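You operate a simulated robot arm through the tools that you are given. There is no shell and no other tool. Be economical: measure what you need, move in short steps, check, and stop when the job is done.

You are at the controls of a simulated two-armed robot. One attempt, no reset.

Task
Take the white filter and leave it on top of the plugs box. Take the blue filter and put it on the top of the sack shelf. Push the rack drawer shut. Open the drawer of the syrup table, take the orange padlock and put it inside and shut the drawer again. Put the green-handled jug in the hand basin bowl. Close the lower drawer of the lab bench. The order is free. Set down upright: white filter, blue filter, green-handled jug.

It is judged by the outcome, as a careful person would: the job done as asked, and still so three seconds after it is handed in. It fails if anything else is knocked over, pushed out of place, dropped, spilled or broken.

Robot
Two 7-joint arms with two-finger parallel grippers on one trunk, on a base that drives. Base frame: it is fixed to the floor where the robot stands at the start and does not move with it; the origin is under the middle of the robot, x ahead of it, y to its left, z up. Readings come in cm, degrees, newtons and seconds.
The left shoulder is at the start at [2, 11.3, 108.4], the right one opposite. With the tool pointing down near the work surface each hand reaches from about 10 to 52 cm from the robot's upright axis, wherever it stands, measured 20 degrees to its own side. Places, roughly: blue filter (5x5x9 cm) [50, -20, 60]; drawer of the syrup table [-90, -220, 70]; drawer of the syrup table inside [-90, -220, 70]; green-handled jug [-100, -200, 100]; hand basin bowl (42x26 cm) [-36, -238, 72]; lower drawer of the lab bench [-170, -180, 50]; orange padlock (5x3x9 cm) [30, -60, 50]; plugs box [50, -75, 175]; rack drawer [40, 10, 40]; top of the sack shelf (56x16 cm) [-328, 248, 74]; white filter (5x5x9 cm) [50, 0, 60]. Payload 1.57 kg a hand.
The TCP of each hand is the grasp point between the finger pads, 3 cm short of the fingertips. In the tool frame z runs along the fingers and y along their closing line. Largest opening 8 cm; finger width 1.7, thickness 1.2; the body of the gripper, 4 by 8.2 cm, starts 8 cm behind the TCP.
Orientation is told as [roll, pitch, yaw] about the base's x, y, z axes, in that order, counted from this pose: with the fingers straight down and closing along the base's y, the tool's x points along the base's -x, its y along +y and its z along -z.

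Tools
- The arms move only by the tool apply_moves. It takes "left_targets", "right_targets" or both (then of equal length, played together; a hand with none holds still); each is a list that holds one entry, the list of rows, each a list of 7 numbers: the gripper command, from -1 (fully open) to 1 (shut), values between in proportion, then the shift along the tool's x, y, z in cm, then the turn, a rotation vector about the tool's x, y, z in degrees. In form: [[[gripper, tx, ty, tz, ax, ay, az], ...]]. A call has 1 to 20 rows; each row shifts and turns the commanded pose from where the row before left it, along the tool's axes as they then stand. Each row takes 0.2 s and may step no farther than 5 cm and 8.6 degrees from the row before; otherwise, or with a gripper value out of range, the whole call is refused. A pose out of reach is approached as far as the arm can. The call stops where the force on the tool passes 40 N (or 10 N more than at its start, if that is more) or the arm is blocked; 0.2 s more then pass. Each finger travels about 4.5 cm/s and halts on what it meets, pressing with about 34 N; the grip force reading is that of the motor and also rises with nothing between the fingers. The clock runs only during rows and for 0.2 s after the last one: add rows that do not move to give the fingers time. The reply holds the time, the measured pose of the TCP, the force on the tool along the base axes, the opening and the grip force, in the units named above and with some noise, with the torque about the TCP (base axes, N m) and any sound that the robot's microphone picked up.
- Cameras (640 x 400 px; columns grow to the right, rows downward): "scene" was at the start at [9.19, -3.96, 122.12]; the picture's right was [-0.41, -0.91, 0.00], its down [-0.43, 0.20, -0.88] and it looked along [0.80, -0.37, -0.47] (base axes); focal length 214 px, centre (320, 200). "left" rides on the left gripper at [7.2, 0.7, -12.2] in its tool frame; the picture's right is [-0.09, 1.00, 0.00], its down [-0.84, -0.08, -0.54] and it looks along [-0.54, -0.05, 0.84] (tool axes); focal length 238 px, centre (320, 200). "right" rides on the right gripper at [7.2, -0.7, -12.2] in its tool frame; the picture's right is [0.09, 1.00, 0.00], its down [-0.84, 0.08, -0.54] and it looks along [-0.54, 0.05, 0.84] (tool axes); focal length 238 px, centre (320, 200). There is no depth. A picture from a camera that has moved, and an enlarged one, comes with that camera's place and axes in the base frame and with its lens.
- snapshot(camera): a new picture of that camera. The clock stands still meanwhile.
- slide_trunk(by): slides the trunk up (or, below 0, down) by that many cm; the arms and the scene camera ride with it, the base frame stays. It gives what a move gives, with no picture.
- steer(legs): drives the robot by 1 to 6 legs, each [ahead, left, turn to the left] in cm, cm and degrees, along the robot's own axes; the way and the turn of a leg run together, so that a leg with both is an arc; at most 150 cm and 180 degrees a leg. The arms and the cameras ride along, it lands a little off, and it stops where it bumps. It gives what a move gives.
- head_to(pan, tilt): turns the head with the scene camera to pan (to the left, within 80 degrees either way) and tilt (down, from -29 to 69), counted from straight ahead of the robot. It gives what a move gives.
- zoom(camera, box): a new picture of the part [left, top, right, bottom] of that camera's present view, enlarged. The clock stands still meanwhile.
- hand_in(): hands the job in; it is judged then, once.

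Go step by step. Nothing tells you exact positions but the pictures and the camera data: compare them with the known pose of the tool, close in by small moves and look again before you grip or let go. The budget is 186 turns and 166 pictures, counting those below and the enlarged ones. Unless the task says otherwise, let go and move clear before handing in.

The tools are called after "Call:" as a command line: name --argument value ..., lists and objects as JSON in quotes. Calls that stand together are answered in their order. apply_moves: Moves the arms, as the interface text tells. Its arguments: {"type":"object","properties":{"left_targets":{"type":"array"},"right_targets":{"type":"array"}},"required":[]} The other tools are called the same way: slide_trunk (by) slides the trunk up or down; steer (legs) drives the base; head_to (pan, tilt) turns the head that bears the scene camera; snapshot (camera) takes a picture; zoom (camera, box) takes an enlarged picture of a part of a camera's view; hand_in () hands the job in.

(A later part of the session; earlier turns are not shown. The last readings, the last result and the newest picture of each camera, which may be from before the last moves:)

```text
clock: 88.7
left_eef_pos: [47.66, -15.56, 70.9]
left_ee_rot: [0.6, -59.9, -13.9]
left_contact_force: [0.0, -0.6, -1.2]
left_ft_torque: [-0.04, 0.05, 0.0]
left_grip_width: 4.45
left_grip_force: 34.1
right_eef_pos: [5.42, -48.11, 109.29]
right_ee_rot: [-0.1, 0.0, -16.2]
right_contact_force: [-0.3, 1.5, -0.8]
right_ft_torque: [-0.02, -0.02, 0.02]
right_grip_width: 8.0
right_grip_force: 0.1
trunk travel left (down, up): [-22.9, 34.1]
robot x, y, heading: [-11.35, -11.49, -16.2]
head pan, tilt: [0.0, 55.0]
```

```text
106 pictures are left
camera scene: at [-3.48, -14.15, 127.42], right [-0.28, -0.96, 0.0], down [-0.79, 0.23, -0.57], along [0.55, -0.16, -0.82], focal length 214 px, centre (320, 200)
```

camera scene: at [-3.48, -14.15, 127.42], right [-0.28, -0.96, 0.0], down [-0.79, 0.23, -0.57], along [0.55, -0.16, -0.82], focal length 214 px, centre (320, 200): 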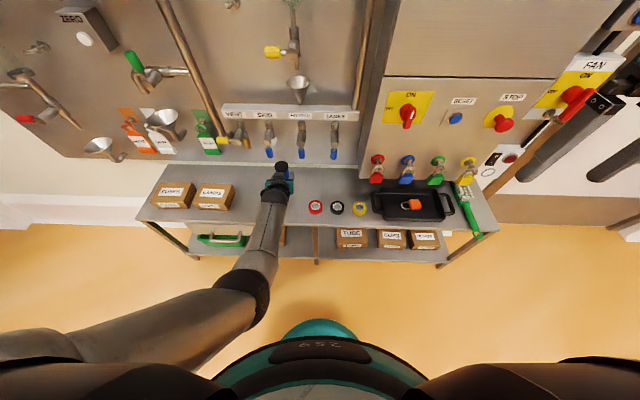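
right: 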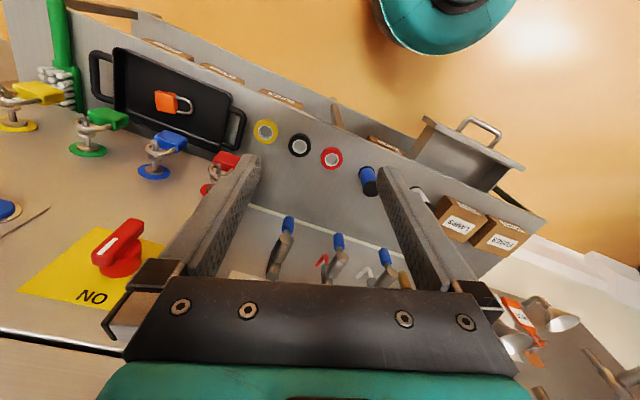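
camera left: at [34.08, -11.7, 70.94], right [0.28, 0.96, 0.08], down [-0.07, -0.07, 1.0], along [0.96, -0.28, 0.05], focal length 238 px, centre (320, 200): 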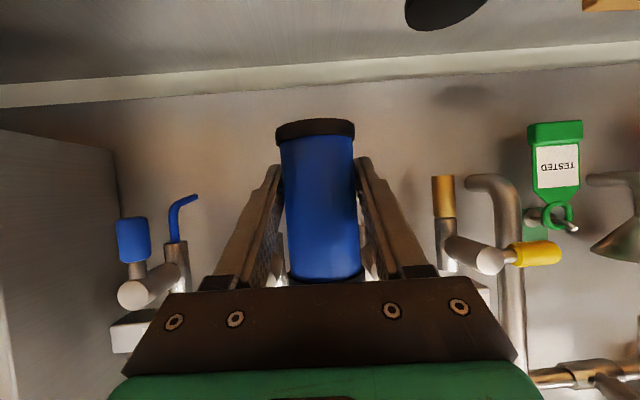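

Blue filter is held well. I'll pull the left hand back and up to a carrying pose.

Call:
apply_moves --left_targets '[[[1, 1.25, 0, -2.17, 0, 0, 0], [1, 1.25, 0, -2.17, 0, 0, 0], [1, 1.25, 0, -2.17, 0, 0, 0], [1, 1.25, 0, -2.17, 0, 0, 0], [1, 1.25, 0, -2.17, 0, 0, 0], [1, 1.25, 0, -2.17, 0, 0, 0], [1, -2.6, 0, -1.5, 0, 0, 0], [1, -2.6, 0, -1.5, 0, 0, 0], [1, -2.6, 0, -1.5, 0, 0, 0], [1, -2.6, 0, -1.5, 0, 0, 0], [1, -2.6, 0, -1.5, 0, 0, 0], [1, -2.6, 0, -1.5, 0, 0, 0], [1, -2.6, 0, -1.5, 0, 0, 0], [1, -2.6, 0, -1.5, 0, 0, 0]]]'

Call:
zoom --camera "scene" --box '[340, 150, 500, 250]'

```text
clock: 91.6
left_eef_pos: [32.94, -9.7, 90.52]
left_ee_rot: [15.5, -58.4, -28.6]
left_contact_force: [-0.8, 0.4, -1.0]
left_ft_torque: [-0.01, 0.02, 0.0]
left_grip_width: 4.44
left_grip_force: 33.8
right_eef_pos: [5.33, -48.11, 109.13]
right_ee_rot: [0.0, 0.0, -16.2]
right_contact_force: [-0.2, 0.4, 0.0]
right_ft_torque: [-0.02, 0.04, 0.0]
right_grip_width: 8.0
right_grip_force: 0.1
trunk travel left (down, up): [-22.9, 34.1]
robot x, y, heading: [-10.98, -11.88, -16.0]
head pan, tilt: [0.0, 55.0]
stopped in row 14 (left hand): the arm was blocked; the commanded pose is now the measured one
```

```text
4.00 times, centred on (420, 200) of scene
camera zoom: at [-3.48, -14.14, 127.43], right [-0.28, -0.96, 0.0], down [-0.79, 0.23, -0.57], along [0.55, -0.16, -0.82], focal length 858 px, centre (-80, 200)
```

zoom: 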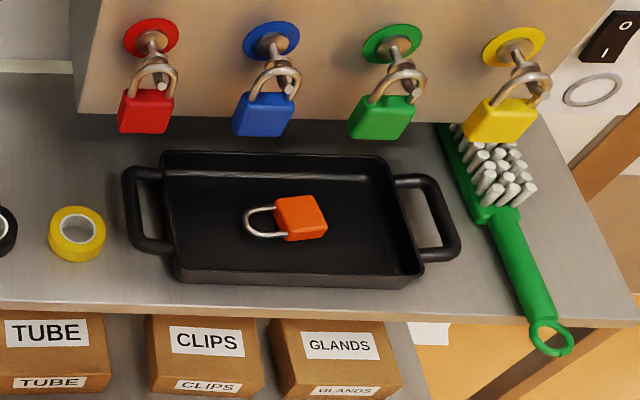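

Padlock lies flat in the tray, body centre about [32.6,-65.4], long axis along the table. I'll drive right 20 and ahead 10 to bring it in the right hand's range.

Call:
steer --legs '[[0, -19.8, -2.2], [10, 0, 0]]'

Call:
snapshot --camera "scene"

Call:
snapshot --camera "right"

```text
clock: 93.9
left_eef_pos: [36.48, -33.87, 90.5]
left_ee_rot: [15.5, -58.5, -30.7]
left_contact_force: [0.1, -0.5, 0.2]
left_ft_torque: [0.0, -0.02, 0.0]
left_grip_width: 4.45
left_grip_force: 33.5
right_eef_pos: [7.25, -71.2, 109.21]
right_ee_rot: [0.0, 0.0, -18.6]
right_contact_force: [1.0, -0.1, 0.6]
right_ft_torque: [0.02, 0.01, -0.02]
right_grip_width: 8.01
right_grip_force: 0.0
trunk travel left (down, up): [-22.9, 34.1]
robot x, y, heading: [-7.92, -33.77, -18.4]
head pan, tilt: [0.0, 55.0]
```

```text
104 pictures are left
camera scene: at [-0.19, -36.89, 127.42], right [-0.32, -0.95, 0.0], down [-0.78, 0.26, -0.57], along [0.54, -0.18, -0.82], focal length 214 px, centre (320, 200)
```

scene: 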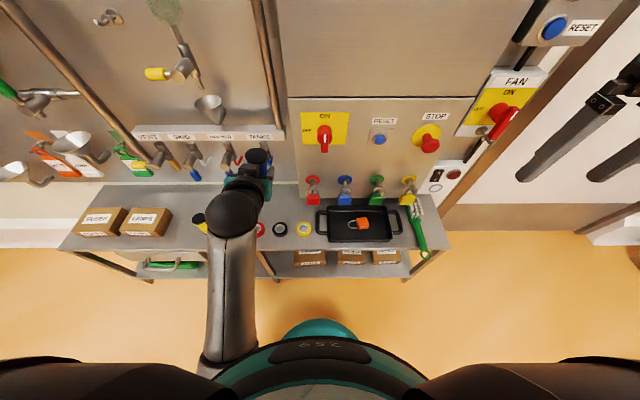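

```text
103 pictures are left
camera right: at [0.41, -69.41, 121.37], right [0.23, 0.97, 0.0], down [0.82, -0.19, 0.54], along [0.53, -0.12, -0.84], focal length 238 px, centre (320, 200)
```

right: 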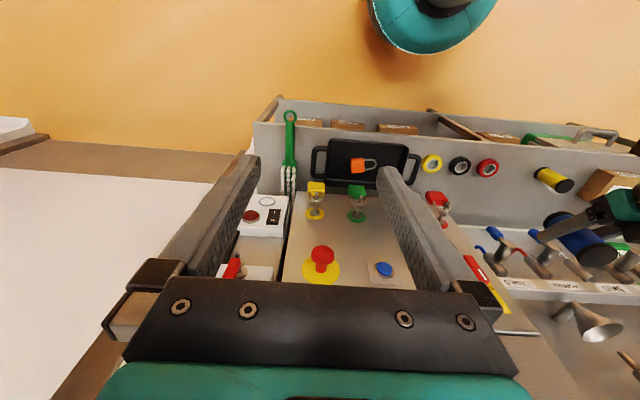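

Padlock confirmed at [32.5,-64.7]. Moving the right hand above it and turning it 90° so the fingers close across the lock body.

Call:
apply_moves --right_targets '[[[-0.8, 0, 4.7, 0, 0, 0, 0], [-0.8, 0, 4.7, 0, 0, 0, 0], [-0.8, 0, 4.7, 0, 0, 0, 0], [-0.8, -4.4, 0, 0, 0, 0, 0], [-0.8, -4.4, 0, 0, 0, 0, 0], [-0.8, -4.4, 0, 0, 0, 0, 0], [-0.8, -4.4, 0, 0, 0, 0, 0], [-0.8, -4.3, 0, 0, 0, 0, 0], [-0.8, 0, 0, 0, 0, 0, -7.5], [-0.8, 0, 0, 0, 0, 0, -7.5], [-0.8, 0, 0, 0, 0, 0, -7.5], [-0.8, 0, 0, 0, 0, 0, -7.5], [-0.8, 0, 0, 0, 0, 0, -7.5], [-0.8, 0, 0, 0, 0, 0, -7.5], [-0.8, 0, 0, 0, 0, 0, -7.5], [-0.8, 0, 0, 0, 0, 0, -7.5], [-0.8, 0, 0, 0, 0, 0, -7.5], [-0.8, 0, 0, 0, 0, 0, -7.5], [-0.8, 0, 0, 0, 0, 0, -7.5], [-0.8, 0, 0, 0, 0, 0, -7.5]]]'

Call:
snapshot --camera "right"

```text
clock: 98.1
left_eef_pos: [36.29, -33.88, 90.39]
left_ee_rot: [15.7, -58.5, -30.8]
left_contact_force: [-1.3, 0.7, -0.6]
left_ft_torque: [0.01, -0.03, -0.02]
left_grip_width: 4.41
left_grip_force: 33.8
right_eef_pos: [32.41, -64.82, 109.2]
right_ee_rot: [0.0, -0.1, 15.3]
right_contact_force: [-0.5, -0.9, -0.1]
right_ft_torque: [0.0, -0.02, -0.01]
right_grip_width: 7.22
right_grip_force: 0.0
right hand out of reach, approached as far as the arm can: row 13, 14, 15, 16, 17, 18, 19, 20
trunk travel left (down, up): [-22.9, 34.1]
robot x, y, heading: [-8.02, -34.14, -18.3]
head pan, tilt: [0.0, 55.0]
```

```text
102 pictures are left
camera right: at [25.77, -67.2, 121.46], right [-0.35, 0.94, 0.0], down [0.79, 0.3, 0.54], along [0.51, 0.19, -0.84], focal length 238 px, centre (320, 200)
```

right: 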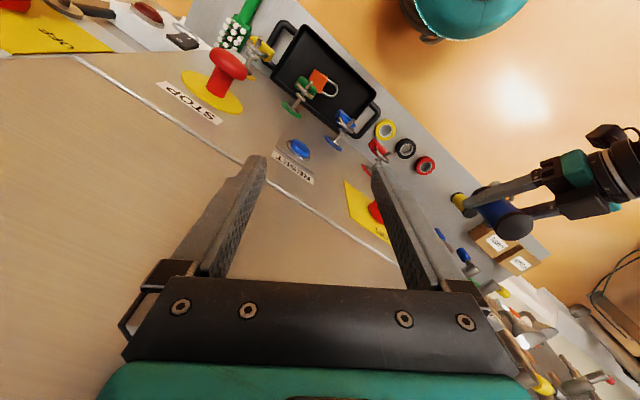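

That turning direction is limited. I'll try turning the other way.

Call:
apply_moves --right_targets '[[[-0.8, 0, 0, 0, 0, 0, 8], [-0.8, 0, 0, 0, 0, 0, 8], [-0.8, 0, 0, 0, 0, 0, 8], [-0.8, 0, 0, 0, 0, 0, 8], [-0.8, 0, 0, 0, 0, 0, 8], [-0.8, 0, 0, 0, 0, 0, 8], [-0.8, 0, 0, 0, 0, 0, 8], [-0.8, 0, 0, 0, 0, 0, 8], [-0.8, 0, 0, 0, 0, 0, 8], [-0.8, 0, 0, 0, 0, 0, 8], [-0.8, 0, 0, 0, 0, 0, 8], [-0.8, 0, 0, 0, 0, 0, 8], [-0.8, 0, 0, 0, 0, 0, 8], [-0.8, 0, 0, 0, 0, 0, 8], [-0.8, 0, 0, 0, 0, 0, 8], [-0.8, 0, 0, 0, 0, 0, 2]]]'

Call:
snapshot --camera "right"

```text
clock: 101.5
left_eef_pos: [36.34, -33.92, 90.41]
left_ee_rot: [15.6, -58.4, -30.8]
left_contact_force: [0.1, -0.3, -0.6]
left_ft_torque: [-0.01, 0.02, -0.01]
left_grip_width: 4.43
left_grip_force: 33.9
right_eef_pos: [32.55, -64.76, 109.16]
right_ee_rot: [0.0, 0.1, -106.7]
right_contact_force: [-1.2, 0.2, 0.1]
right_ft_torque: [-0.02, 0.0, -0.03]
right_grip_width: 7.21
right_grip_force: 0.0
trunk travel left (down, up): [-22.9, 34.1]
robot x, y, heading: [-8.09, -33.99, -18.3]
head pan, tilt: [0.0, 55.0]
```

```text
101 pictures are left
camera right: at [34.09, -57.51, 121.34], right [0.98, -0.2, 0.0], down [-0.17, -0.82, 0.54], along [-0.11, -0.53, -0.84], focal length 238 px, centre (320, 200)
```

right: 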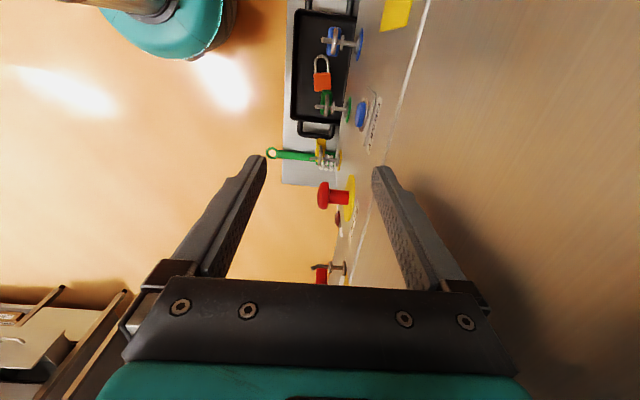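

Important: the hanging locks sit directly above the tray (z≈66+), so I can't come straight down. I'll pull back, return the hand to its normal yaw, tilt it 30° forward, and look from the front.

Call:
apply_moves --right_targets '[[[1, 0, -4.5, 0, 0, 0, 0], [1, 0, -4.5, 0, 0, 0, 0], [1, 0, -4.5, 0, 0, 0, 0], [1, 0, 0, 0, 0, 0, -8], [1, 0, 0, 0, 0, 0, -8], [1, 0, 0, 0, 0, 0, -8], [1, 0, 0, 0, 0, 0, -8], [1, 0, 0, 0, 0, 0, -8], [1, 0, 0, 0, 0, 0, -8], [1, 0, 0, 0, 0, 0, -8], [1, 0, 0, 0, 0, 0, -8], [1, 0, 0, 0, 0, 0, -8], [1, 0, 0, 0, 0, 0, -8], [1, 0, 0, 0, 0, 0, -8], [1, 0, 0, 0, 0, -7.5, 0], [1, 0, 0, 0, 0, -7.5, 0], [1, 0, 0, 0, 0, -7.5, 0], [1, 0, 0, 0, 0, -7.5, 0]]]'

Call:
apply_moves --right_targets '[[[1, 2.5, 0, 4.3, 0, 0, 0], [1, 2.5, 0, 4.3, 0, 0, 0], [1, 2.5, 0, 4.3, 0, 0, 0], [1, 2.5, 0, 4.3, 0, 0, 0], [1, 2.5, 0, 4.3, 0, 0, 0], [1, 2.5, 0, 4.3, 0, 0, 0], [1, 2.5, 0, 4.3, 0, 0, 0]]]'

Call:
snapshot --camera "right"

Call:
zoom --camera "scene" --box '[280, 150, 440, 250]'

```text
clock: 105.3
left_eef_pos: [36.3, -33.88, 90.49]
left_ee_rot: [15.5, -58.4, -30.8]
left_contact_force: [-1.3, 0.3, -1.0]
left_ft_torque: [0.0, 0.01, 0.04]
left_grip_width: 4.43
left_grip_force: 33.6
right_eef_pos: [19.51, -60.81, 109.16]
right_ee_rot: [0.0, -30.1, -18.7]
right_contact_force: [-0.2, -0.1, 0.4]
right_ft_torque: [0.02, 0.03, 0.01]
right_grip_width: 0.0
right_grip_force: 21.4
trunk travel left (down, up): [-22.9, 34.1]
robot x, y, heading: [-7.99, -34.31, -18.3]
head pan, tilt: [0.0, 55.0]
```

```text
clock: 106.9
left_eef_pos: [36.45, -33.94, 90.32]
left_ee_rot: [15.5, -58.3, -30.7]
left_contact_force: [0.6, -0.2, -1.6]
left_ft_torque: [0.0, -0.01, 0.03]
left_grip_width: 4.43
left_grip_force: 34.1
right_eef_pos: [20.95, -61.16, 75.55]
right_ee_rot: [0.7, -30.1, -18.4]
right_contact_force: [-0.2, -0.4, 0.0]
right_ft_torque: [0.02, -0.01, 0.04]
right_grip_width: 0.01
right_grip_force: 21.0
right hand out of reach, approached as far as the arm can: row 2, 7
trunk travel left (down, up): [-22.9, 34.1]
robot x, y, heading: [-7.94, -34.39, -18.4]
head pan, tilt: [0.0, 55.0]
```

```text
100 pictures are left
camera right: at [9.04, -57.83, 82.52], right [0.24, 0.97, -0.04], down [0.45, -0.08, 0.89], along [0.86, -0.23, -0.46], focal length 238 px, centre (320, 200)
```

right: 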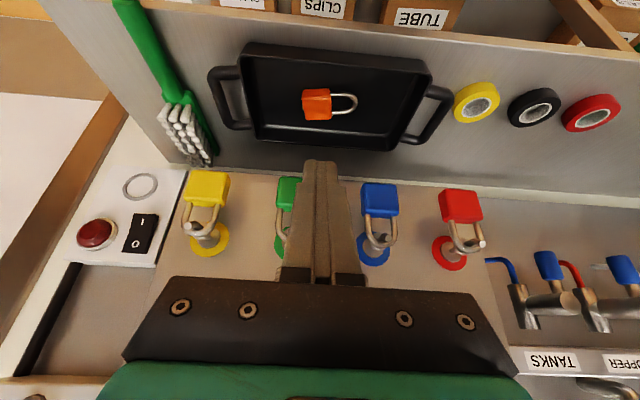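

```text
4.00 times, centred on (360, 200) of scene
camera zoom: at [-0.14, -36.86, 127.42], right [-0.32, -0.95, 0.0], down [-0.78, 0.26, -0.57], along [0.54, -0.18, -0.82], focal length 858 px, centre (160, 200)
```

zoom: 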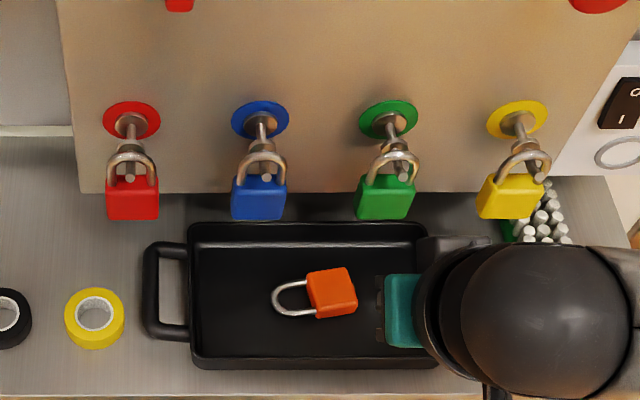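

Locks' bottoms are at z≈67 above n≈52, the padlock is beneath at [32.4,-65.1]. I'll use the closed fingertips, tilted 30°, to push the shackle end back so the lock turns lengthwise, then grip its body sideways. First I lower in front of the shackle.

Call:
apply_moves --right_targets '[[[1, 0, 4.6, 0, 0, 0, 0], [1, -2.86, 0, 1.65, 0, 0, 0], [1, -2.86, 0, 1.65, 0, 0, 0], [1, 2.3, 0, 3.98, 0, 0, 0], [1, 2.3, 0, 3.98, 0, 0, 0], [1, 2.3, 0, 3.98, 0, 0, 0], [1, 2.0, 0, 3.46, 0, 0, 0]]]'

Call:
snapshot --camera "right"

Call:
zoom --camera "scene" --box '[280, 150, 440, 250]'

```text
clock: 108.5
left_eef_pos: [36.4, -33.94, 90.51]
left_ee_rot: [15.5, -58.5, -30.8]
left_contact_force: [-0.9, 0.1, -0.8]
left_ft_torque: [-0.02, -0.02, -0.02]
left_grip_width: 4.41
left_grip_force: 34.0
right_eef_pos: [28.37, -58.6, 57.51]
right_ee_rot: [0.1, -30.0, -18.8]
right_contact_force: [0.1, -1.2, 0.2]
right_ft_torque: [0.02, 0.01, 0.0]
right_grip_width: 0.0
right_grip_force: 21.0
trunk travel left (down, up): [-22.9, 34.1]
robot x, y, heading: [-7.79, -33.81, -18.1]
head pan, tilt: [0.0, 55.0]
```

```text
98 pictures are left
camera right: at [16.64, -55.15, 64.42], right [0.24, 0.97, -0.04], down [0.45, -0.07, 0.89], along [0.86, -0.24, -0.46], focal length 238 px, centre (320, 200)
```

right: 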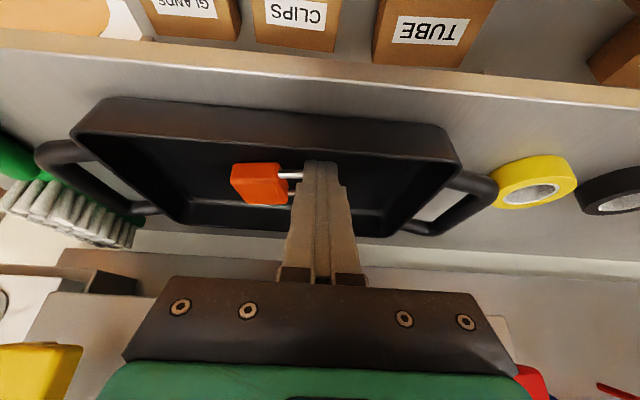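

```text
4.00 times, centred on (360, 200) of scene
camera zoom: at [-0.26, -36.86, 127.43], right [-0.32, -0.95, 0.0], down [-0.78, 0.26, -0.57], along [0.54, -0.18, -0.82], focal length 858 px, centre (160, 200)
```

zoom: 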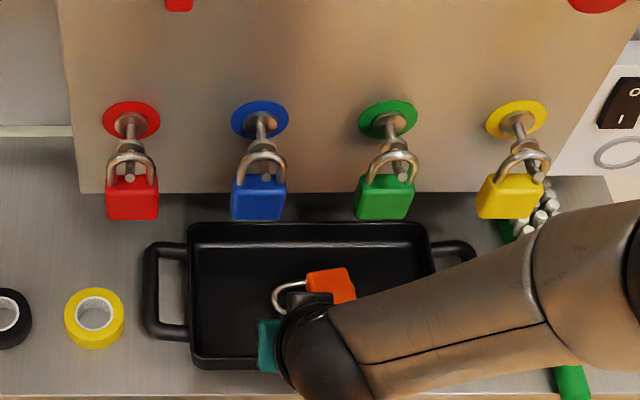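

The fingertip is just in front of the shackle. Lowering carefully to the tray floor region.

Call:
apply_moves --right_targets '[[[1, 0.3, 0, 0.52, 0, 0, 0], [1, 0.3, 0, 0.52, 0, 0, 0], [1, 0.25, 0, 0.43, 0, 0, 0], [1, 0.1, 0, 0.17, 0, 0, 0], [1, 0.1, 0, 0.17, 0, 0, 0]]]'

Call:
snapshot --camera "right"

```text
clock: 109.7
left_eef_pos: [36.35, -33.77, 90.48]
left_ee_rot: [15.6, -58.4, -30.8]
left_contact_force: [0.7, -0.2, -1.5]
left_ft_torque: [0.03, 0.03, -0.01]
left_grip_width: 4.41
left_grip_force: 34.1
right_eef_pos: [28.39, -58.81, 55.53]
right_ee_rot: [0.0, -30.0, -18.7]
right_contact_force: [0.7, -0.4, 2.5]
right_ft_torque: [0.01, 0.01, -0.03]
right_grip_width: 0.0
right_grip_force: 21.7
trunk travel left (down, up): [-22.9, 34.1]
robot x, y, heading: [-7.98, -34.26, -18.8]
head pan, tilt: [0.0, 55.0]
```

```text
96 pictures are left
camera right: at [16.54, -55.35, 62.52], right [0.24, 0.97, -0.05], down [0.45, -0.07, 0.89], along [0.86, -0.24, -0.46], focal length 238 px, centre (320, 200)
```

right: 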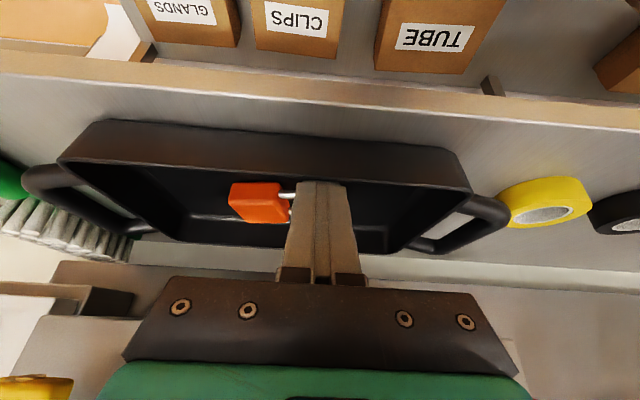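

Tip is in the tray just touching the floor. Pushing forward 5 cm in 1 cm steps.

Call:
apply_moves --right_targets '[[[1, -0.95, 0, 0.35, 0, 0, 0], [1, -0.866, 0, 0.5, 0, 0, 0], [1, -0.866, 0, 0.5, 0, 0, 0], [1, -0.866, 0, 0.5, 0, 0, 0], [1, -0.866, 0, 0.5, 0, 0, 0]]]'

Call:
snapshot --camera "right"

Call:
zoom --camera "scene" --box '[280, 150, 440, 250]'

```text
clock: 110.9
left_eef_pos: [36.43, -33.81, 90.38]
left_ee_rot: [15.6, -58.3, -30.8]
left_contact_force: [0.3, -0.4, -0.7]
left_ft_torque: [0.01, 0.01, 0.01]
left_grip_width: 4.4
left_grip_force: 34.2
right_eef_pos: [33.2, -60.36, 55.75]
right_ee_rot: [0.0, -30.1, -18.6]
right_contact_force: [-0.1, 0.4, 0.7]
right_ft_torque: [0.01, 0.0, -0.01]
right_grip_width: 0.0
right_grip_force: 22.1
trunk travel left (down, up): [-22.9, 34.1]
robot x, y, heading: [-8.0, -34.09, -18.5]
head pan, tilt: [0.0, 55.0]
```

```text
95 pictures are left
camera right: at [21.33, -57.02, 62.67], right [0.24, 0.97, -0.05], down [0.45, -0.07, 0.89], along [0.86, -0.24, -0.46], focal length 238 px, centre (320, 200)
```

right: 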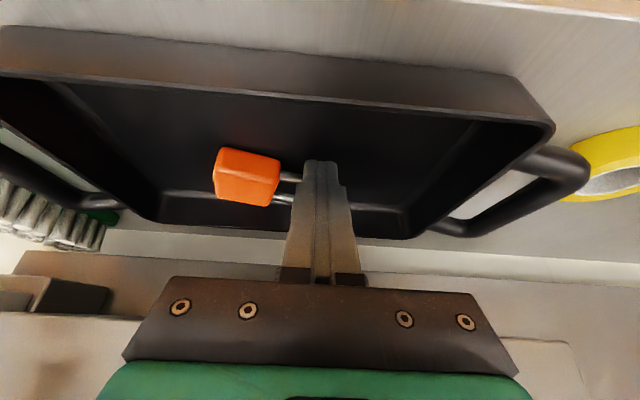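

```text
4.00 times, centred on (360, 200) of scene
camera zoom: at [-0.26, -36.85, 127.43], right [-0.32, -0.95, 0.0], down [-0.78, 0.26, -0.57], along [0.54, -0.18, -0.82], focal length 858 px, centre (160, 200)
```

zoom: 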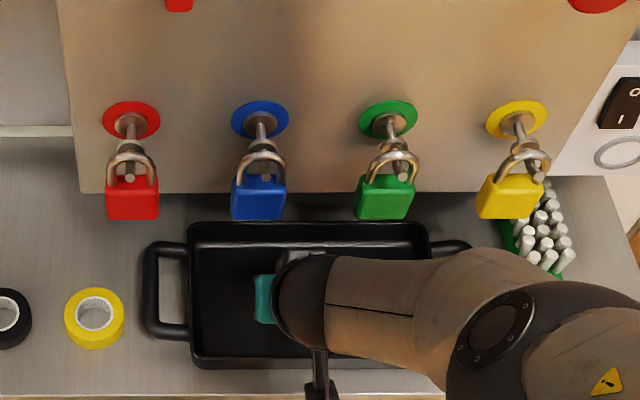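

The padlock is turning. Continuing the push, drifting right with the shackle.

Call:
apply_moves --right_targets '[[[1, -0.866, -0.5, 0.5, 0, 0, 0], [1, -0.866, -0.7, 0.5, 0, 0, 0], [1, -0.5, -0.9, 0.29, 0, 0, 0]]]'

Call:
snapshot --camera "right"

```text
clock: 111.7
left_eef_pos: [36.35, -33.93, 90.35]
left_ee_rot: [15.6, -58.4, -30.8]
left_contact_force: [-0.1, 0.0, -0.7]
left_ft_torque: [0.03, 0.01, 0.02]
left_grip_width: 4.39
left_grip_force: 34.2
right_eef_pos: [33.78, -63.3, 56.43]
right_ee_rot: [-0.1, -30.0, -18.7]
right_contact_force: [-0.6, 0.3, 0.1]
right_ft_torque: [-0.01, -0.03, 0.01]
right_grip_width: 0.0
right_grip_force: 21.3
right hand out of reach, approached as far as the arm can: row 1, 2
trunk travel left (down, up): [-22.9, 34.1]
robot x, y, heading: [-8.26, -33.82, -18.4]
head pan, tilt: [0.0, 55.0]
```

```text
93 pictures are left
camera right: at [21.93, -59.9, 63.53], right [0.24, 0.97, -0.05], down [0.45, -0.07, 0.89], along [0.86, -0.24, -0.46], focal length 238 px, centre (320, 200)
```

right: 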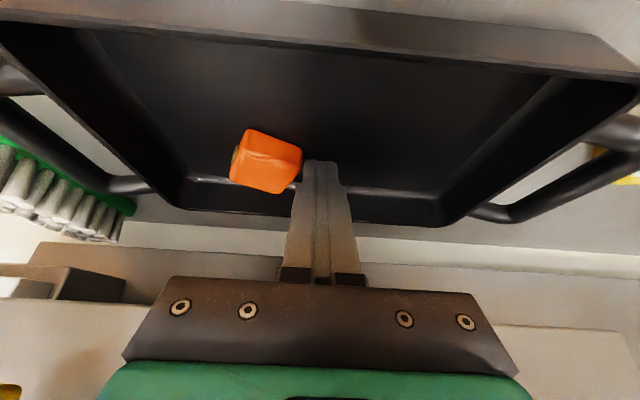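

Arm is at its reach limit. I'll lift the hand, look, then move the base a little closer.

Call:
apply_moves --right_targets '[[[1, 0.866, 0.0, -0.5, 0, 0, 0], [1, 0.87, 0, -4.5, 0, 0, 0], [1, 3.4, 0, -3.0, 0, 0, 0], [1, 3.4, 0, -3.0, 0, 0, 0]]]'

Call:
snapshot --camera "right"

Call:
zoom --camera "scene" --box '[280, 150, 440, 250]'

```text
clock: 112.7
left_eef_pos: [36.41, -33.85, 90.49]
left_ee_rot: [15.6, -58.3, -30.9]
left_contact_force: [0.2, -0.1, -0.5]
left_ft_torque: [0.02, -0.04, 0.01]
left_grip_width: 4.36
left_grip_force: 34.0
right_eef_pos: [28.52, -61.59, 60.41]
right_ee_rot: [-0.1, -30.1, -18.8]
right_contact_force: [-0.2, -0.1, -1.3]
right_ft_torque: [-0.03, -0.02, 0.01]
right_grip_width: 0.0
right_grip_force: 21.6
right hand out of reach, approached as far as the arm can: row 1, 3, 4
trunk travel left (down, up): [-22.9, 34.1]
robot x, y, heading: [-8.11, -34.21, -18.1]
head pan, tilt: [0.0, 55.0]
```

```text
92 pictures are left
camera right: at [16.64, -58.13, 67.5], right [0.24, 0.97, -0.05], down [0.45, -0.07, 0.89], along [0.86, -0.24, -0.46], focal length 238 px, centre (320, 200)
```

right: 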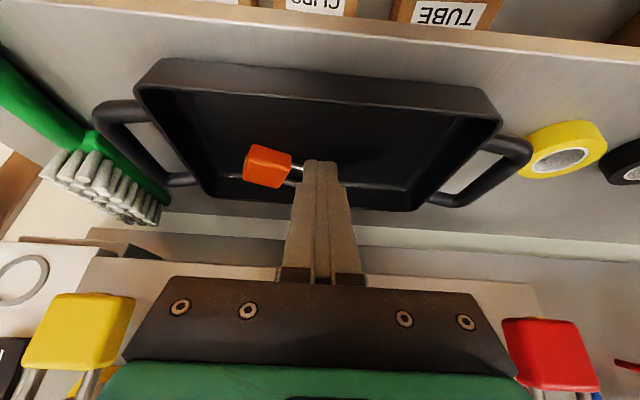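

```text
4.00 times, centred on (360, 200) of scene
camera zoom: at [-0.29, -36.87, 127.43], right [-0.32, -0.95, 0.0], down [-0.78, 0.26, -0.57], along [0.54, -0.18, -0.82], focal length 858 px, centre (160, 200)
```

zoom: 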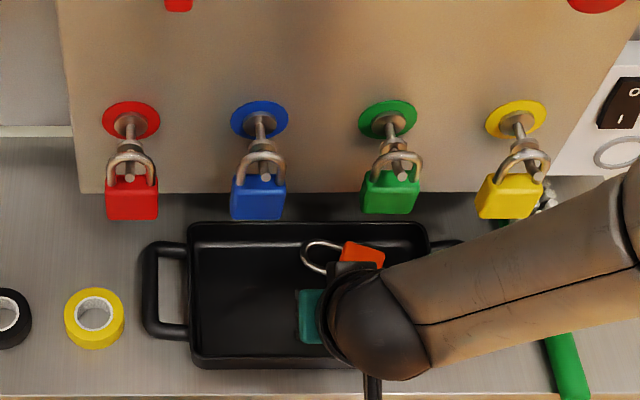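

The padlock slid back rather than turning (now about n 55.6), and I must mind the hanging locks. I'll retreat the right hand, lower the trunk 15 cm for more reach, and look again.

Call:
apply_moves --right_targets '[[[1, 3.46, 0, -2, 0, 0, 0], [1, 2.6, 0, -1.5, 0, 0, 0], [1, -2, 0, -3.46, 0, 0, 0], [1, -2, 0, -3.46, 0, 0, 0], [1, -2, 0, -3.46, 0, 0, 0], [1, -2, 0, -3.46, 0, 0, 0]]]'

Call:
slide_trunk --by -15

Call:
snapshot --camera "right"

Call:
zoom --camera "scene" --box '[280, 130, 440, 230]'

```text
clock: 114.1
left_eef_pos: [36.37, -33.86, 90.52]
left_ee_rot: [15.6, -58.5, -30.8]
left_contact_force: [-0.6, -1.1, -0.8]
left_ft_torque: [0.02, -0.02, -0.02]
left_grip_width: 4.37
left_grip_force: 34.2
right_eef_pos: [28.82, -61.81, 76.63]
right_ee_rot: [-0.1, -30.0, -18.7]
right_contact_force: [0.6, 0.5, -0.2]
right_ft_torque: [0.03, 0.0, -0.04]
right_grip_width: 0.0
right_grip_force: 21.4
right hand out of reach, approached as far as the arm can: row 1, 2
trunk travel left (down, up): [-22.9, 34.1]
robot x, y, heading: [-7.61, -34.36, -18.3]
head pan, tilt: [0.0, 55.0]
```

```text
clock: 115.9
left_eef_pos: [36.42, -33.91, 75.5]
left_ee_rot: [15.6, -58.4, -30.8]
left_contact_force: [-0.8, 0.1, -1.0]
left_ft_torque: [0.03, 0.0, 0.0]
left_grip_width: 4.4
left_grip_force: 34.7
right_eef_pos: [28.78, -61.78, 61.61]
right_ee_rot: [0.0, -30.1, -18.7]
right_contact_force: [-0.4, 0.4, 0.0]
right_ft_torque: [0.01, 0.02, 0.0]
right_grip_width: 0.01
right_grip_force: 21.1
trunk travel left (down, up): [-7.9, 49.1]
robot x, y, heading: [-8.32, -34.46, -18.3]
head pan, tilt: [0.0, 55.0]
```

```text
90 pictures are left
camera right: at [16.95, -58.28, 68.51], right [0.24, 0.97, -0.05], down [0.45, -0.07, 0.89], along [0.86, -0.24, -0.46], focal length 238 px, centre (320, 200)
```

right: 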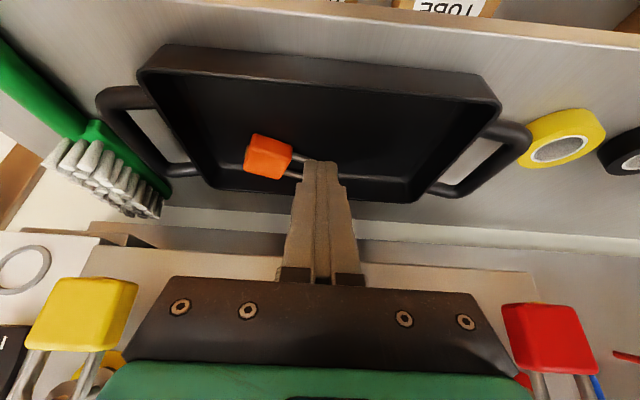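

```text
4.00 times, centred on (360, 180) of scene
camera zoom: at [-0.26, -36.86, 112.44], right [-0.32, -0.95, 0.0], down [-0.78, 0.26, -0.57], along [0.54, -0.18, -0.82], focal length 858 px, centre (160, 280)
```

zoom: 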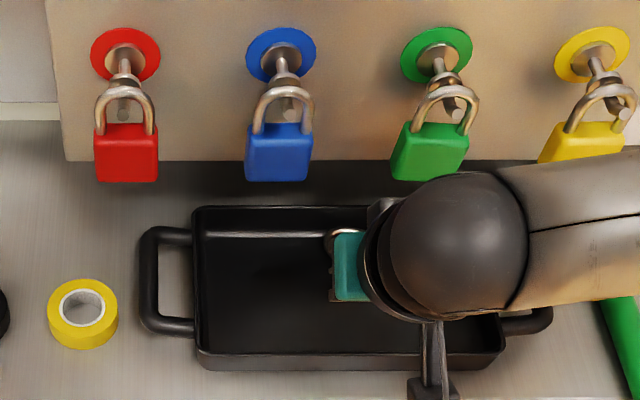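

Padlock is now at about [33.7,-68.4], turned ~24°. I'll tilt the tool to 50° (clear of the locks) and lower to push the shackle end again.

Call:
apply_moves --right_targets '[[[1, 0, 0.5, 0, 0, -6.7, 0], [1, 0, 0, 0, 0, -6.7, 0], [1, 0, 0, 0, 0, -6.6, 0], [1, 2.3, 0, 1.93, 0, 0, 0], [1, 1.53, 0, 1.29, 0, 0, 0]]]'

Call:
snapshot --camera "right"

```text
clock: 117.1
left_eef_pos: [36.31, -33.9, 75.45]
left_ee_rot: [15.6, -58.4, -30.8]
left_contact_force: [0.2, -0.6, -0.2]
left_ft_torque: [-0.03, 0.0, 0.0]
left_grip_width: 4.38
left_grip_force: 34.0
right_eef_pos: [28.77, -61.32, 60.43]
right_ee_rot: [0.0, -36.6, -18.7]
right_contact_force: [0.3, -0.4, -0.9]
right_ft_torque: [-0.02, -0.03, -0.03]
right_grip_width: 0.0
right_grip_force: 21.5
right hand out of reach, approached as far as the arm can: row 2, 3, 4, 5
trunk travel left (down, up): [-7.9, 49.1]
robot x, y, heading: [-7.77, -33.99, -18.3]
head pan, tilt: [0.0, 55.0]
```

```text
88 pictures are left
camera right: at [16.21, -57.59, 66.06], right [0.25, 0.97, -0.06], down [0.35, -0.04, 0.93], along [0.9, -0.25, -0.35], focal length 238 px, centre (320, 200)
```

right: 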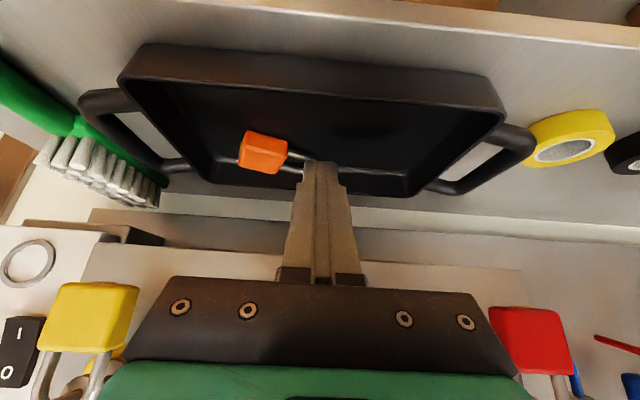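

The wrist is too folded to tilt further this close. I'll back the robot 13 cm and then tilt to 50°.

Call:
steer --legs '[[-13, 0, 0]]'

Call:
apply_moves --right_targets '[[[1, -0.8, 0, 0.6, 0, 0, 0], [1, -2.4, 0, 1.8, 0, -4.5, 0], [1, -2.3, 0, 1.9, 0, -4.5, 0], [1, -2, 0, 2.2, 0, -4.4, 0]]]'

Call:
snapshot --camera "right"

Call:
zoom --camera "scene" --box '[280, 110, 440, 210]'

```text
clock: 118.3
left_eef_pos: [23.97, -30.05, 75.4]
left_ee_rot: [15.7, -58.4, -31.1]
left_contact_force: [0.3, 0.4, -0.2]
left_ft_torque: [0.03, -0.01, -0.01]
left_grip_width: 4.41
left_grip_force: 33.9
right_eef_pos: [16.13, -57.29, 60.6]
right_ee_rot: [-0.1, -36.7, -19.1]
right_contact_force: [-0.3, -0.6, -0.5]
right_ft_torque: [0.03, -0.01, 0.0]
right_grip_width: 0.0
right_grip_force: 21.6
trunk travel left (down, up): [-7.9, 49.1]
robot x, y, heading: [-20.22, -30.46, -19.1]
head pan, tilt: [0.0, 55.0]
```

```text
clock: 119.3
left_eef_pos: [24.07, -29.98, 75.31]
left_ee_rot: [15.8, -58.5, -31.2]
left_contact_force: [-0.3, 0.6, -0.4]
left_ft_torque: [0.01, 0.0, -0.03]
left_grip_width: 4.38
left_grip_force: 34.1
right_eef_pos: [19.77, -61.38, 61.58]
right_ee_rot: [0.8, -40.0, -19.3]
right_contact_force: [0.3, 0.5, 0.2]
right_ft_torque: [0.01, 0.03, 0.01]
right_grip_width: 0.0
right_grip_force: 21.3
right hand out of reach, approached as far as the arm can: row 2, 3, 4
trunk travel left (down, up): [-7.9, 49.1]
robot x, y, heading: [-20.39, -30.01, -18.8]
head pan, tilt: [0.0, 55.0]
```

```text
87 pictures are left
camera right: at [6.99, -57.68, 66.23], right [0.25, 0.97, -0.05], down [0.3, -0.03, 0.95], along [0.92, -0.26, -0.3], focal length 238 px, centre (320, 200)
```

right: 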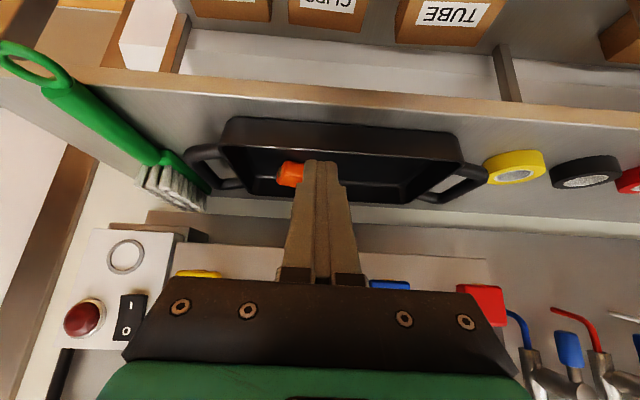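

```text
4.00 times, centred on (360, 160) of scene
camera zoom: at [-12.59, -32.7, 112.43], right [-0.32, -0.95, 0.0], down [-0.78, 0.26, -0.57], along [0.54, -0.19, -0.82], focal length 858 px, centre (160, 360)
```

zoom: 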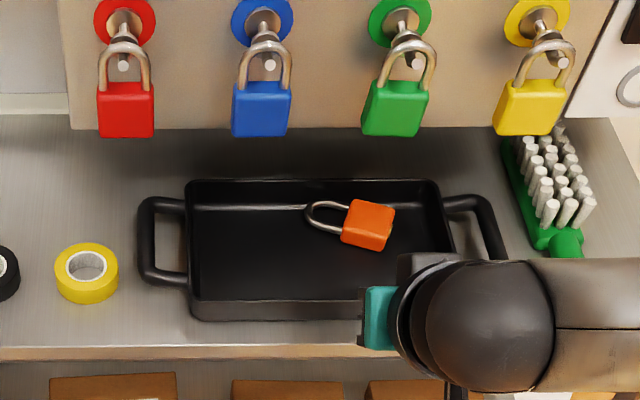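

Clear view: padlock body at [33.9,-69.3], shackle pointing left and back (~30°). Plan: put one finger inside the shackle loop and draw the lock forward, out from beneath the hanging locks. Driving in 9.5 cm first.

Call:
steer --legs '[[9.5, 0, 0.3]]'

Call:
apply_moves --right_targets '[[[0, 0, 1.5, 0, 0, 0, 0], [0, 0, 1.4, 0, 0, 0, 0], [0, -1.3, 0, 1.1, 0, 0, 0], [0, -1.3, 0, 1.1, 0, 0, 0], [0, -1.3, 0, 1.1, 0, 0, 0]]]'

Call:
snapshot --camera "right"

Call:
zoom --camera "scene" --box '[280, 130, 440, 230]'

```text
clock: 120.5
left_eef_pos: [32.99, -32.74, 75.45]
left_ee_rot: [15.7, -58.4, -30.8]
left_contact_force: [-0.4, 0.8, -0.9]
left_ft_torque: [0.0, -0.02, -0.03]
left_grip_width: 4.42
left_grip_force: 34.1
right_eef_pos: [28.93, -64.18, 61.52]
right_ee_rot: [0.9, -39.9, -19.1]
right_contact_force: [-0.7, 0.1, 0.1]
right_ft_torque: [0.01, 0.03, 0.03]
right_grip_width: 0.02
right_grip_force: 20.8
trunk travel left (down, up): [-7.9, 49.1]
robot x, y, heading: [-11.68, -33.33, -18.4]
head pan, tilt: [0.0, 55.0]
```

```text
clock: 121.7
left_eef_pos: [32.87, -32.72, 75.52]
left_ee_rot: [15.6, -58.4, -30.7]
left_contact_force: [0.0, 0.3, -0.3]
left_ft_torque: [0.0, 0.02, -0.02]
left_grip_width: 4.39
left_grip_force: 34.1
right_eef_pos: [34.42, -63.15, 61.3]
right_ee_rot: [0.8, -39.8, -18.9]
right_contact_force: [1.0, -0.1, 0.1]
right_ft_torque: [0.0, 0.0, 0.01]
right_grip_width: 3.99
right_grip_force: 0.0
trunk travel left (down, up): [-7.9, 49.1]
robot x, y, heading: [-11.01, -32.91, -18.2]
head pan, tilt: [0.0, 55.0]
```

```text
85 pictures are left
camera right: at [21.62, -59.46, 65.99], right [0.25, 0.97, -0.05], down [0.3, -0.03, 0.95], along [0.92, -0.25, -0.3], focal length 238 px, centre (320, 200)
```

right: 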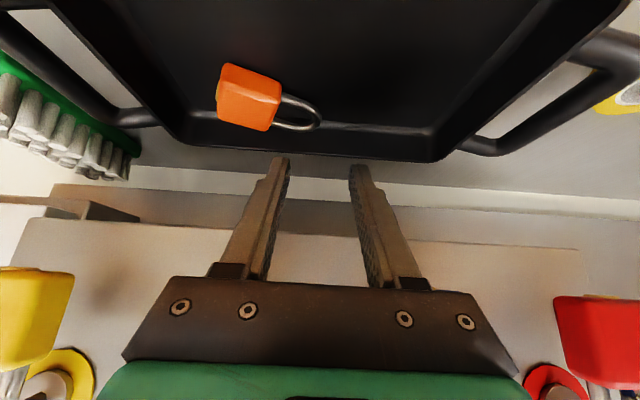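

```text
4.00 times, centred on (360, 180) of scene
camera zoom: at [-3.66, -35.71, 112.43], right [-0.32, -0.95, 0.0], down [-0.78, 0.26, -0.57], along [0.54, -0.18, -0.82], focal length 858 px, centre (160, 280)
```

zoom: 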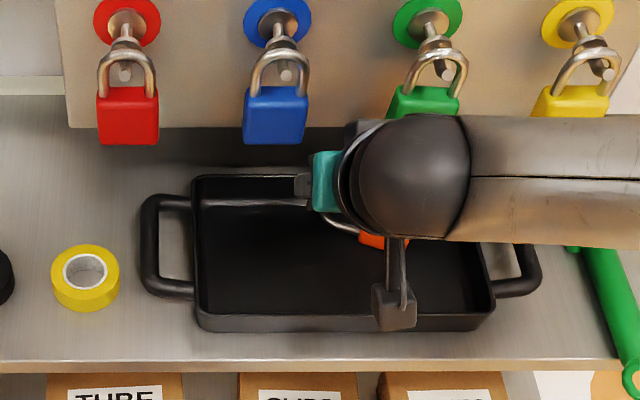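

I can see the loop between the rods. Adjusting 1.2 ahead, 0.7 left, and lowering to just above the shackle.

Call:
apply_moves --right_targets '[[[0, -0.92, 0.7, 0.77, 0, 0, 0], [0, 1.1, 0, 1.3, 0, 0, 0], [0, 1.0, 0, 1.2, 0, 0, 0]]]'

Call:
snapshot --camera "right"

```text
clock: 122.5
left_eef_pos: [32.96, -32.73, 75.38]
left_ee_rot: [15.6, -58.4, -30.8]
left_contact_force: [0.6, -0.4, -1.5]
left_ft_torque: [0.0, 0.01, 0.0]
left_grip_width: 4.38
left_grip_force: 34.6
right_eef_pos: [36.13, -62.63, 58.1]
right_ee_rot: [0.7, -39.9, -18.9]
right_contact_force: [0.8, 0.1, 0.1]
right_ft_torque: [-0.01, 0.0, 0.02]
right_grip_width: 4.0
right_grip_force: 0.1
trunk travel left (down, up): [-7.9, 49.1]
robot x, y, heading: [-11.51, -33.19, -18.5]
head pan, tilt: [0.0, 55.0]
```

```text
83 pictures are left
camera right: at [23.33, -58.94, 62.83], right [0.25, 0.97, -0.05], down [0.3, -0.03, 0.95], along [0.92, -0.25, -0.3], focal length 238 px, centre (320, 200)
```

right: 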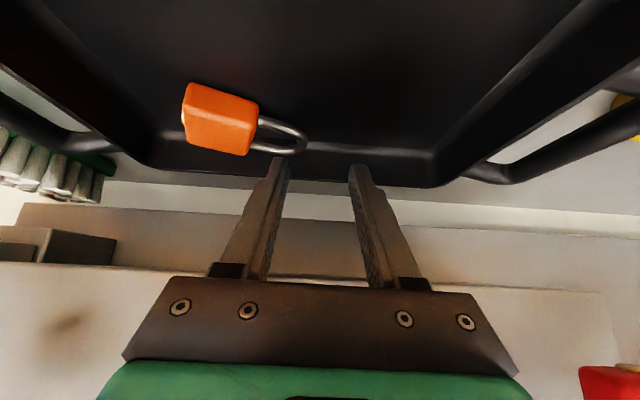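

Loop centre is 0.4 cm further right. Adjusting and lowering into the loop.

Call:
apply_moves --right_targets '[[[0, -0.23, -0.4, 0.19, 0, 0, 0], [0, 0.5, 0, 0.6, 0, 0, 0], [0, 0.5, 0, 0.6, 0, 0, 0], [0, 0.4, 0, 0.48, 0, 0, 0]]]'

Call:
snapshot --camera "right"

```text
clock: 123.5
left_eef_pos: [32.94, -32.78, 75.36]
left_ee_rot: [15.6, -58.4, -30.7]
left_contact_force: [-0.8, -0.2, -0.5]
left_ft_torque: [0.01, 0.0, -0.02]
left_grip_width: 4.37
left_grip_force: 34.3
right_eef_pos: [36.17, -63.29, 56.32]
right_ee_rot: [0.9, -40.0, -19.0]
right_contact_force: [0.7, 0.2, 0.2]
right_ft_torque: [-0.03, -0.06, 0.02]
right_grip_width: 4.01
right_grip_force: 0.0
trunk travel left (down, up): [-7.9, 49.1]
robot x, y, heading: [-11.38, -32.89, -18.4]
head pan, tilt: [0.0, 55.0]
```

```text
82 pictures are left
camera right: at [23.36, -59.57, 60.91], right [0.25, 0.97, -0.05], down [0.3, -0.03, 0.95], along [0.92, -0.25, -0.3], focal length 238 px, centre (320, 200)
```

right: 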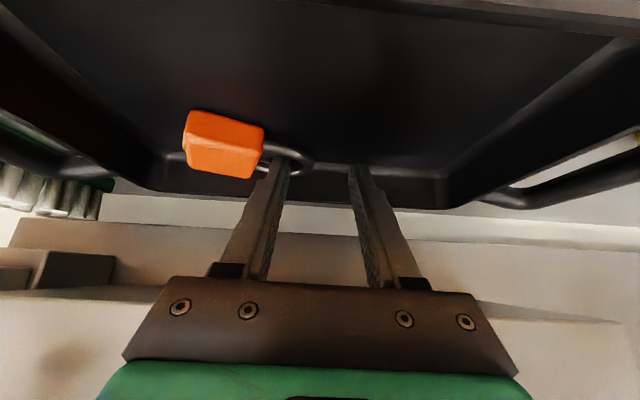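

The right finger is inside the loop. Lowering 0.6 more and closing on the shackle arch.

Call:
apply_moves --right_targets '[[[0, 0.26, 0, 0.3, 0, 0, 0], [0, 0.13, 0, 0.15, 0, 0, 0], [0.4, 0, 0, 0, 0, 0, 0], [1, 0, 0, 0, 0, 0, 0], [1, 0, 0, 0, 0, 0, 0], [1, 0, 0, 0, 0, 0, 0], [1, 0, 0, 0, 0, 0, 0], [1, 0, 0, 0, 0, 0, 0]]]'

Call:
snapshot --camera "right"

```text
clock: 125.3
left_eef_pos: [33.02, -32.77, 75.36]
left_ee_rot: [15.6, -58.4, -30.9]
left_contact_force: [0.1, -0.1, -1.0]
left_ft_torque: [0.03, -0.01, -0.01]
left_grip_width: 4.37
left_grip_force: 33.8
right_eef_pos: [36.14, -63.11, 55.46]
right_ee_rot: [0.9, -39.9, -19.0]
right_contact_force: [0.7, 0.4, 0.3]
right_ft_torque: [0.03, -0.05, 0.01]
right_grip_width: 0.69
right_grip_force: 26.7
trunk travel left (down, up): [-7.9, 49.1]
robot x, y, heading: [-11.73, -33.08, -18.4]
head pan, tilt: [0.0, 55.0]
```

```text
81 pictures are left
camera right: at [23.36, -59.46, 60.22], right [0.25, 0.97, -0.05], down [0.3, -0.03, 0.95], along [0.92, -0.25, -0.3], focal length 238 px, centre (320, 200)
```

right: 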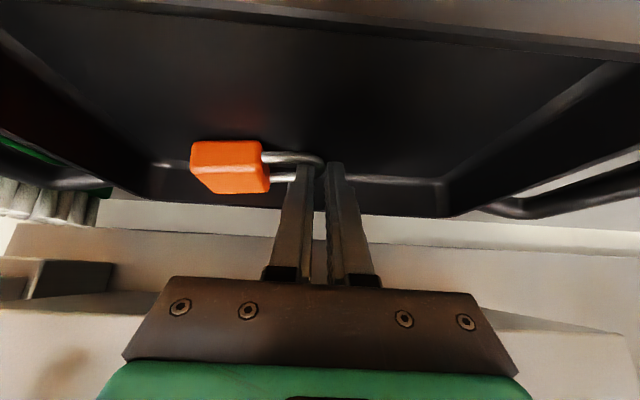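

The arch is gripped (0.7 cm). Drawing the lock toward the robot by driving back 6 cm, then looking.

Call:
steer --legs '[[-6, 0, 0]]'

Call:
snapshot --camera "right"

```text
clock: 126.2
left_eef_pos: [27.31, -30.82, 75.44]
left_ee_rot: [15.7, -58.4, -30.9]
left_contact_force: [-0.1, -0.3, -0.7]
left_ft_torque: [0.01, 0.0, -0.02]
left_grip_width: 4.37
left_grip_force: 33.8
right_eef_pos: [30.42, -61.25, 55.56]
right_ee_rot: [0.8, -39.8, -19.0]
right_contact_force: [-0.5, 0.3, 0.1]
right_ft_torque: [-0.05, 0.0, -0.01]
right_grip_width: 0.68
right_grip_force: 26.1
trunk travel left (down, up): [-7.9, 49.1]
robot x, y, heading: [-16.75, -31.16, -18.4]
head pan, tilt: [0.0, 55.0]
```

```text
80 pictures are left
camera right: at [17.66, -57.64, 60.22], right [0.25, 0.97, -0.05], down [0.3, -0.03, 0.95], along [0.92, -0.25, -0.3], focal length 238 px, centre (320, 200)
```

right: 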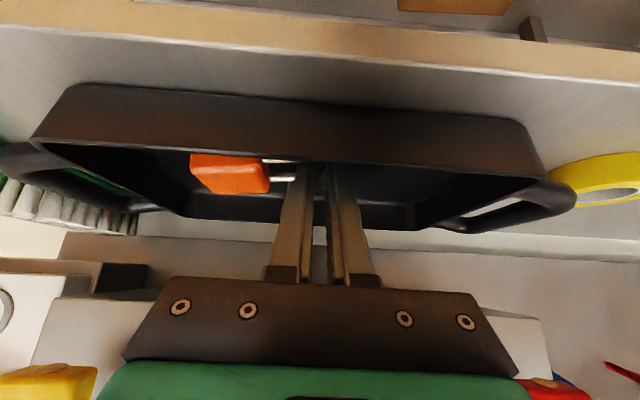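

The lock moved with the hand. Lifting slowly.

Call:
apply_moves --right_targets '[[[1, -0.32, 0, -0.38, 0, 0, 0], [1, -0.32, 0, -0.38, 0, 0, 0], [1, -0.32, 0, -0.38, 0, 0, 0], [1, -0.32, 0, -0.38, 0, 0, 0], [1, -0.64, 0, -0.77, 0, 0, 0], [1, -0.64, 0, -0.77, 0, 0, 0], [1, -0.64, 0, -0.77, 0, 0, 0], [1, -0.64, 0, -0.77, 0, 0, 0], [1, -0.64, 0, -0.77, 0, 0, 0], [1, -0.64, 0, -0.77, 0, 0, 0]]]'

Call:
snapshot --camera "right"

Call:
zoom --camera "scene" --box '[260, 110, 420, 210]'

```text
clock: 128.4
left_eef_pos: [27.2, -30.92, 75.37]
left_ee_rot: [15.7, -58.4, -30.9]
left_contact_force: [0.6, -0.1, -1.7]
left_ft_torque: [-0.01, -0.04, 0.03]
left_grip_width: 4.38
left_grip_force: 34.4
right_eef_pos: [30.42, -61.39, 63.61]
right_ee_rot: [0.8, -40.0, -19.0]
right_contact_force: [0.6, 0.5, -0.5]
right_ft_torque: [0.08, 0.02, 0.0]
right_grip_width: 0.68
right_grip_force: 26.3
trunk travel left (down, up): [-7.9, 49.1]
robot x, y, heading: [-16.94, -31.09, -18.6]
head pan, tilt: [0.0, 55.0]
```

```text
79 pictures are left
camera right: at [17.67, -57.7, 68.22], right [0.25, 0.97, -0.05], down [0.3, -0.03, 0.95], along [0.92, -0.25, -0.3], focal length 238 px, centre (320, 200)
```

right: 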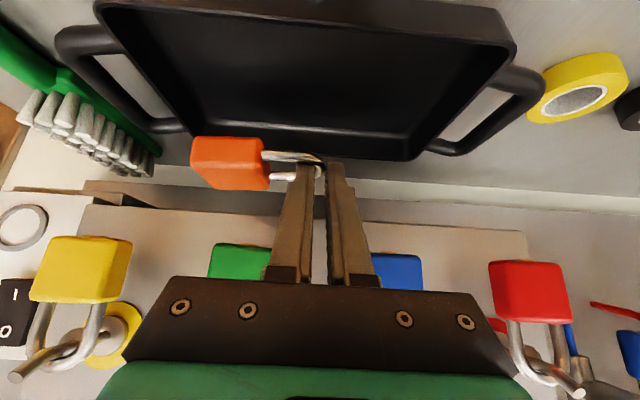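

```text
4.00 times, centred on (340, 160) of scene
camera zoom: at [-9.33, -33.83, 112.43], right [-0.32, -0.95, 0.0], down [-0.78, 0.26, -0.57], along [0.54, -0.18, -0.82], focal length 858 px, centre (240, 360)
```

zoom: 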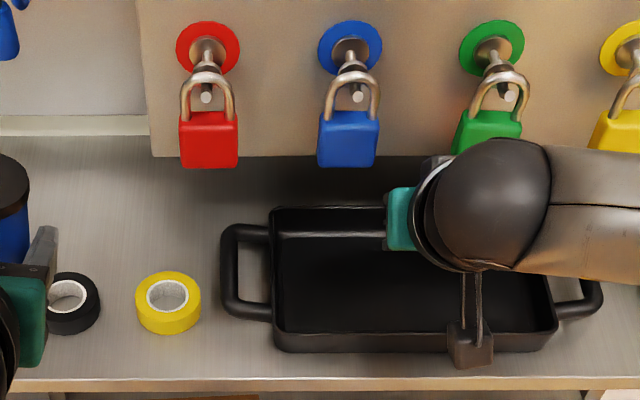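

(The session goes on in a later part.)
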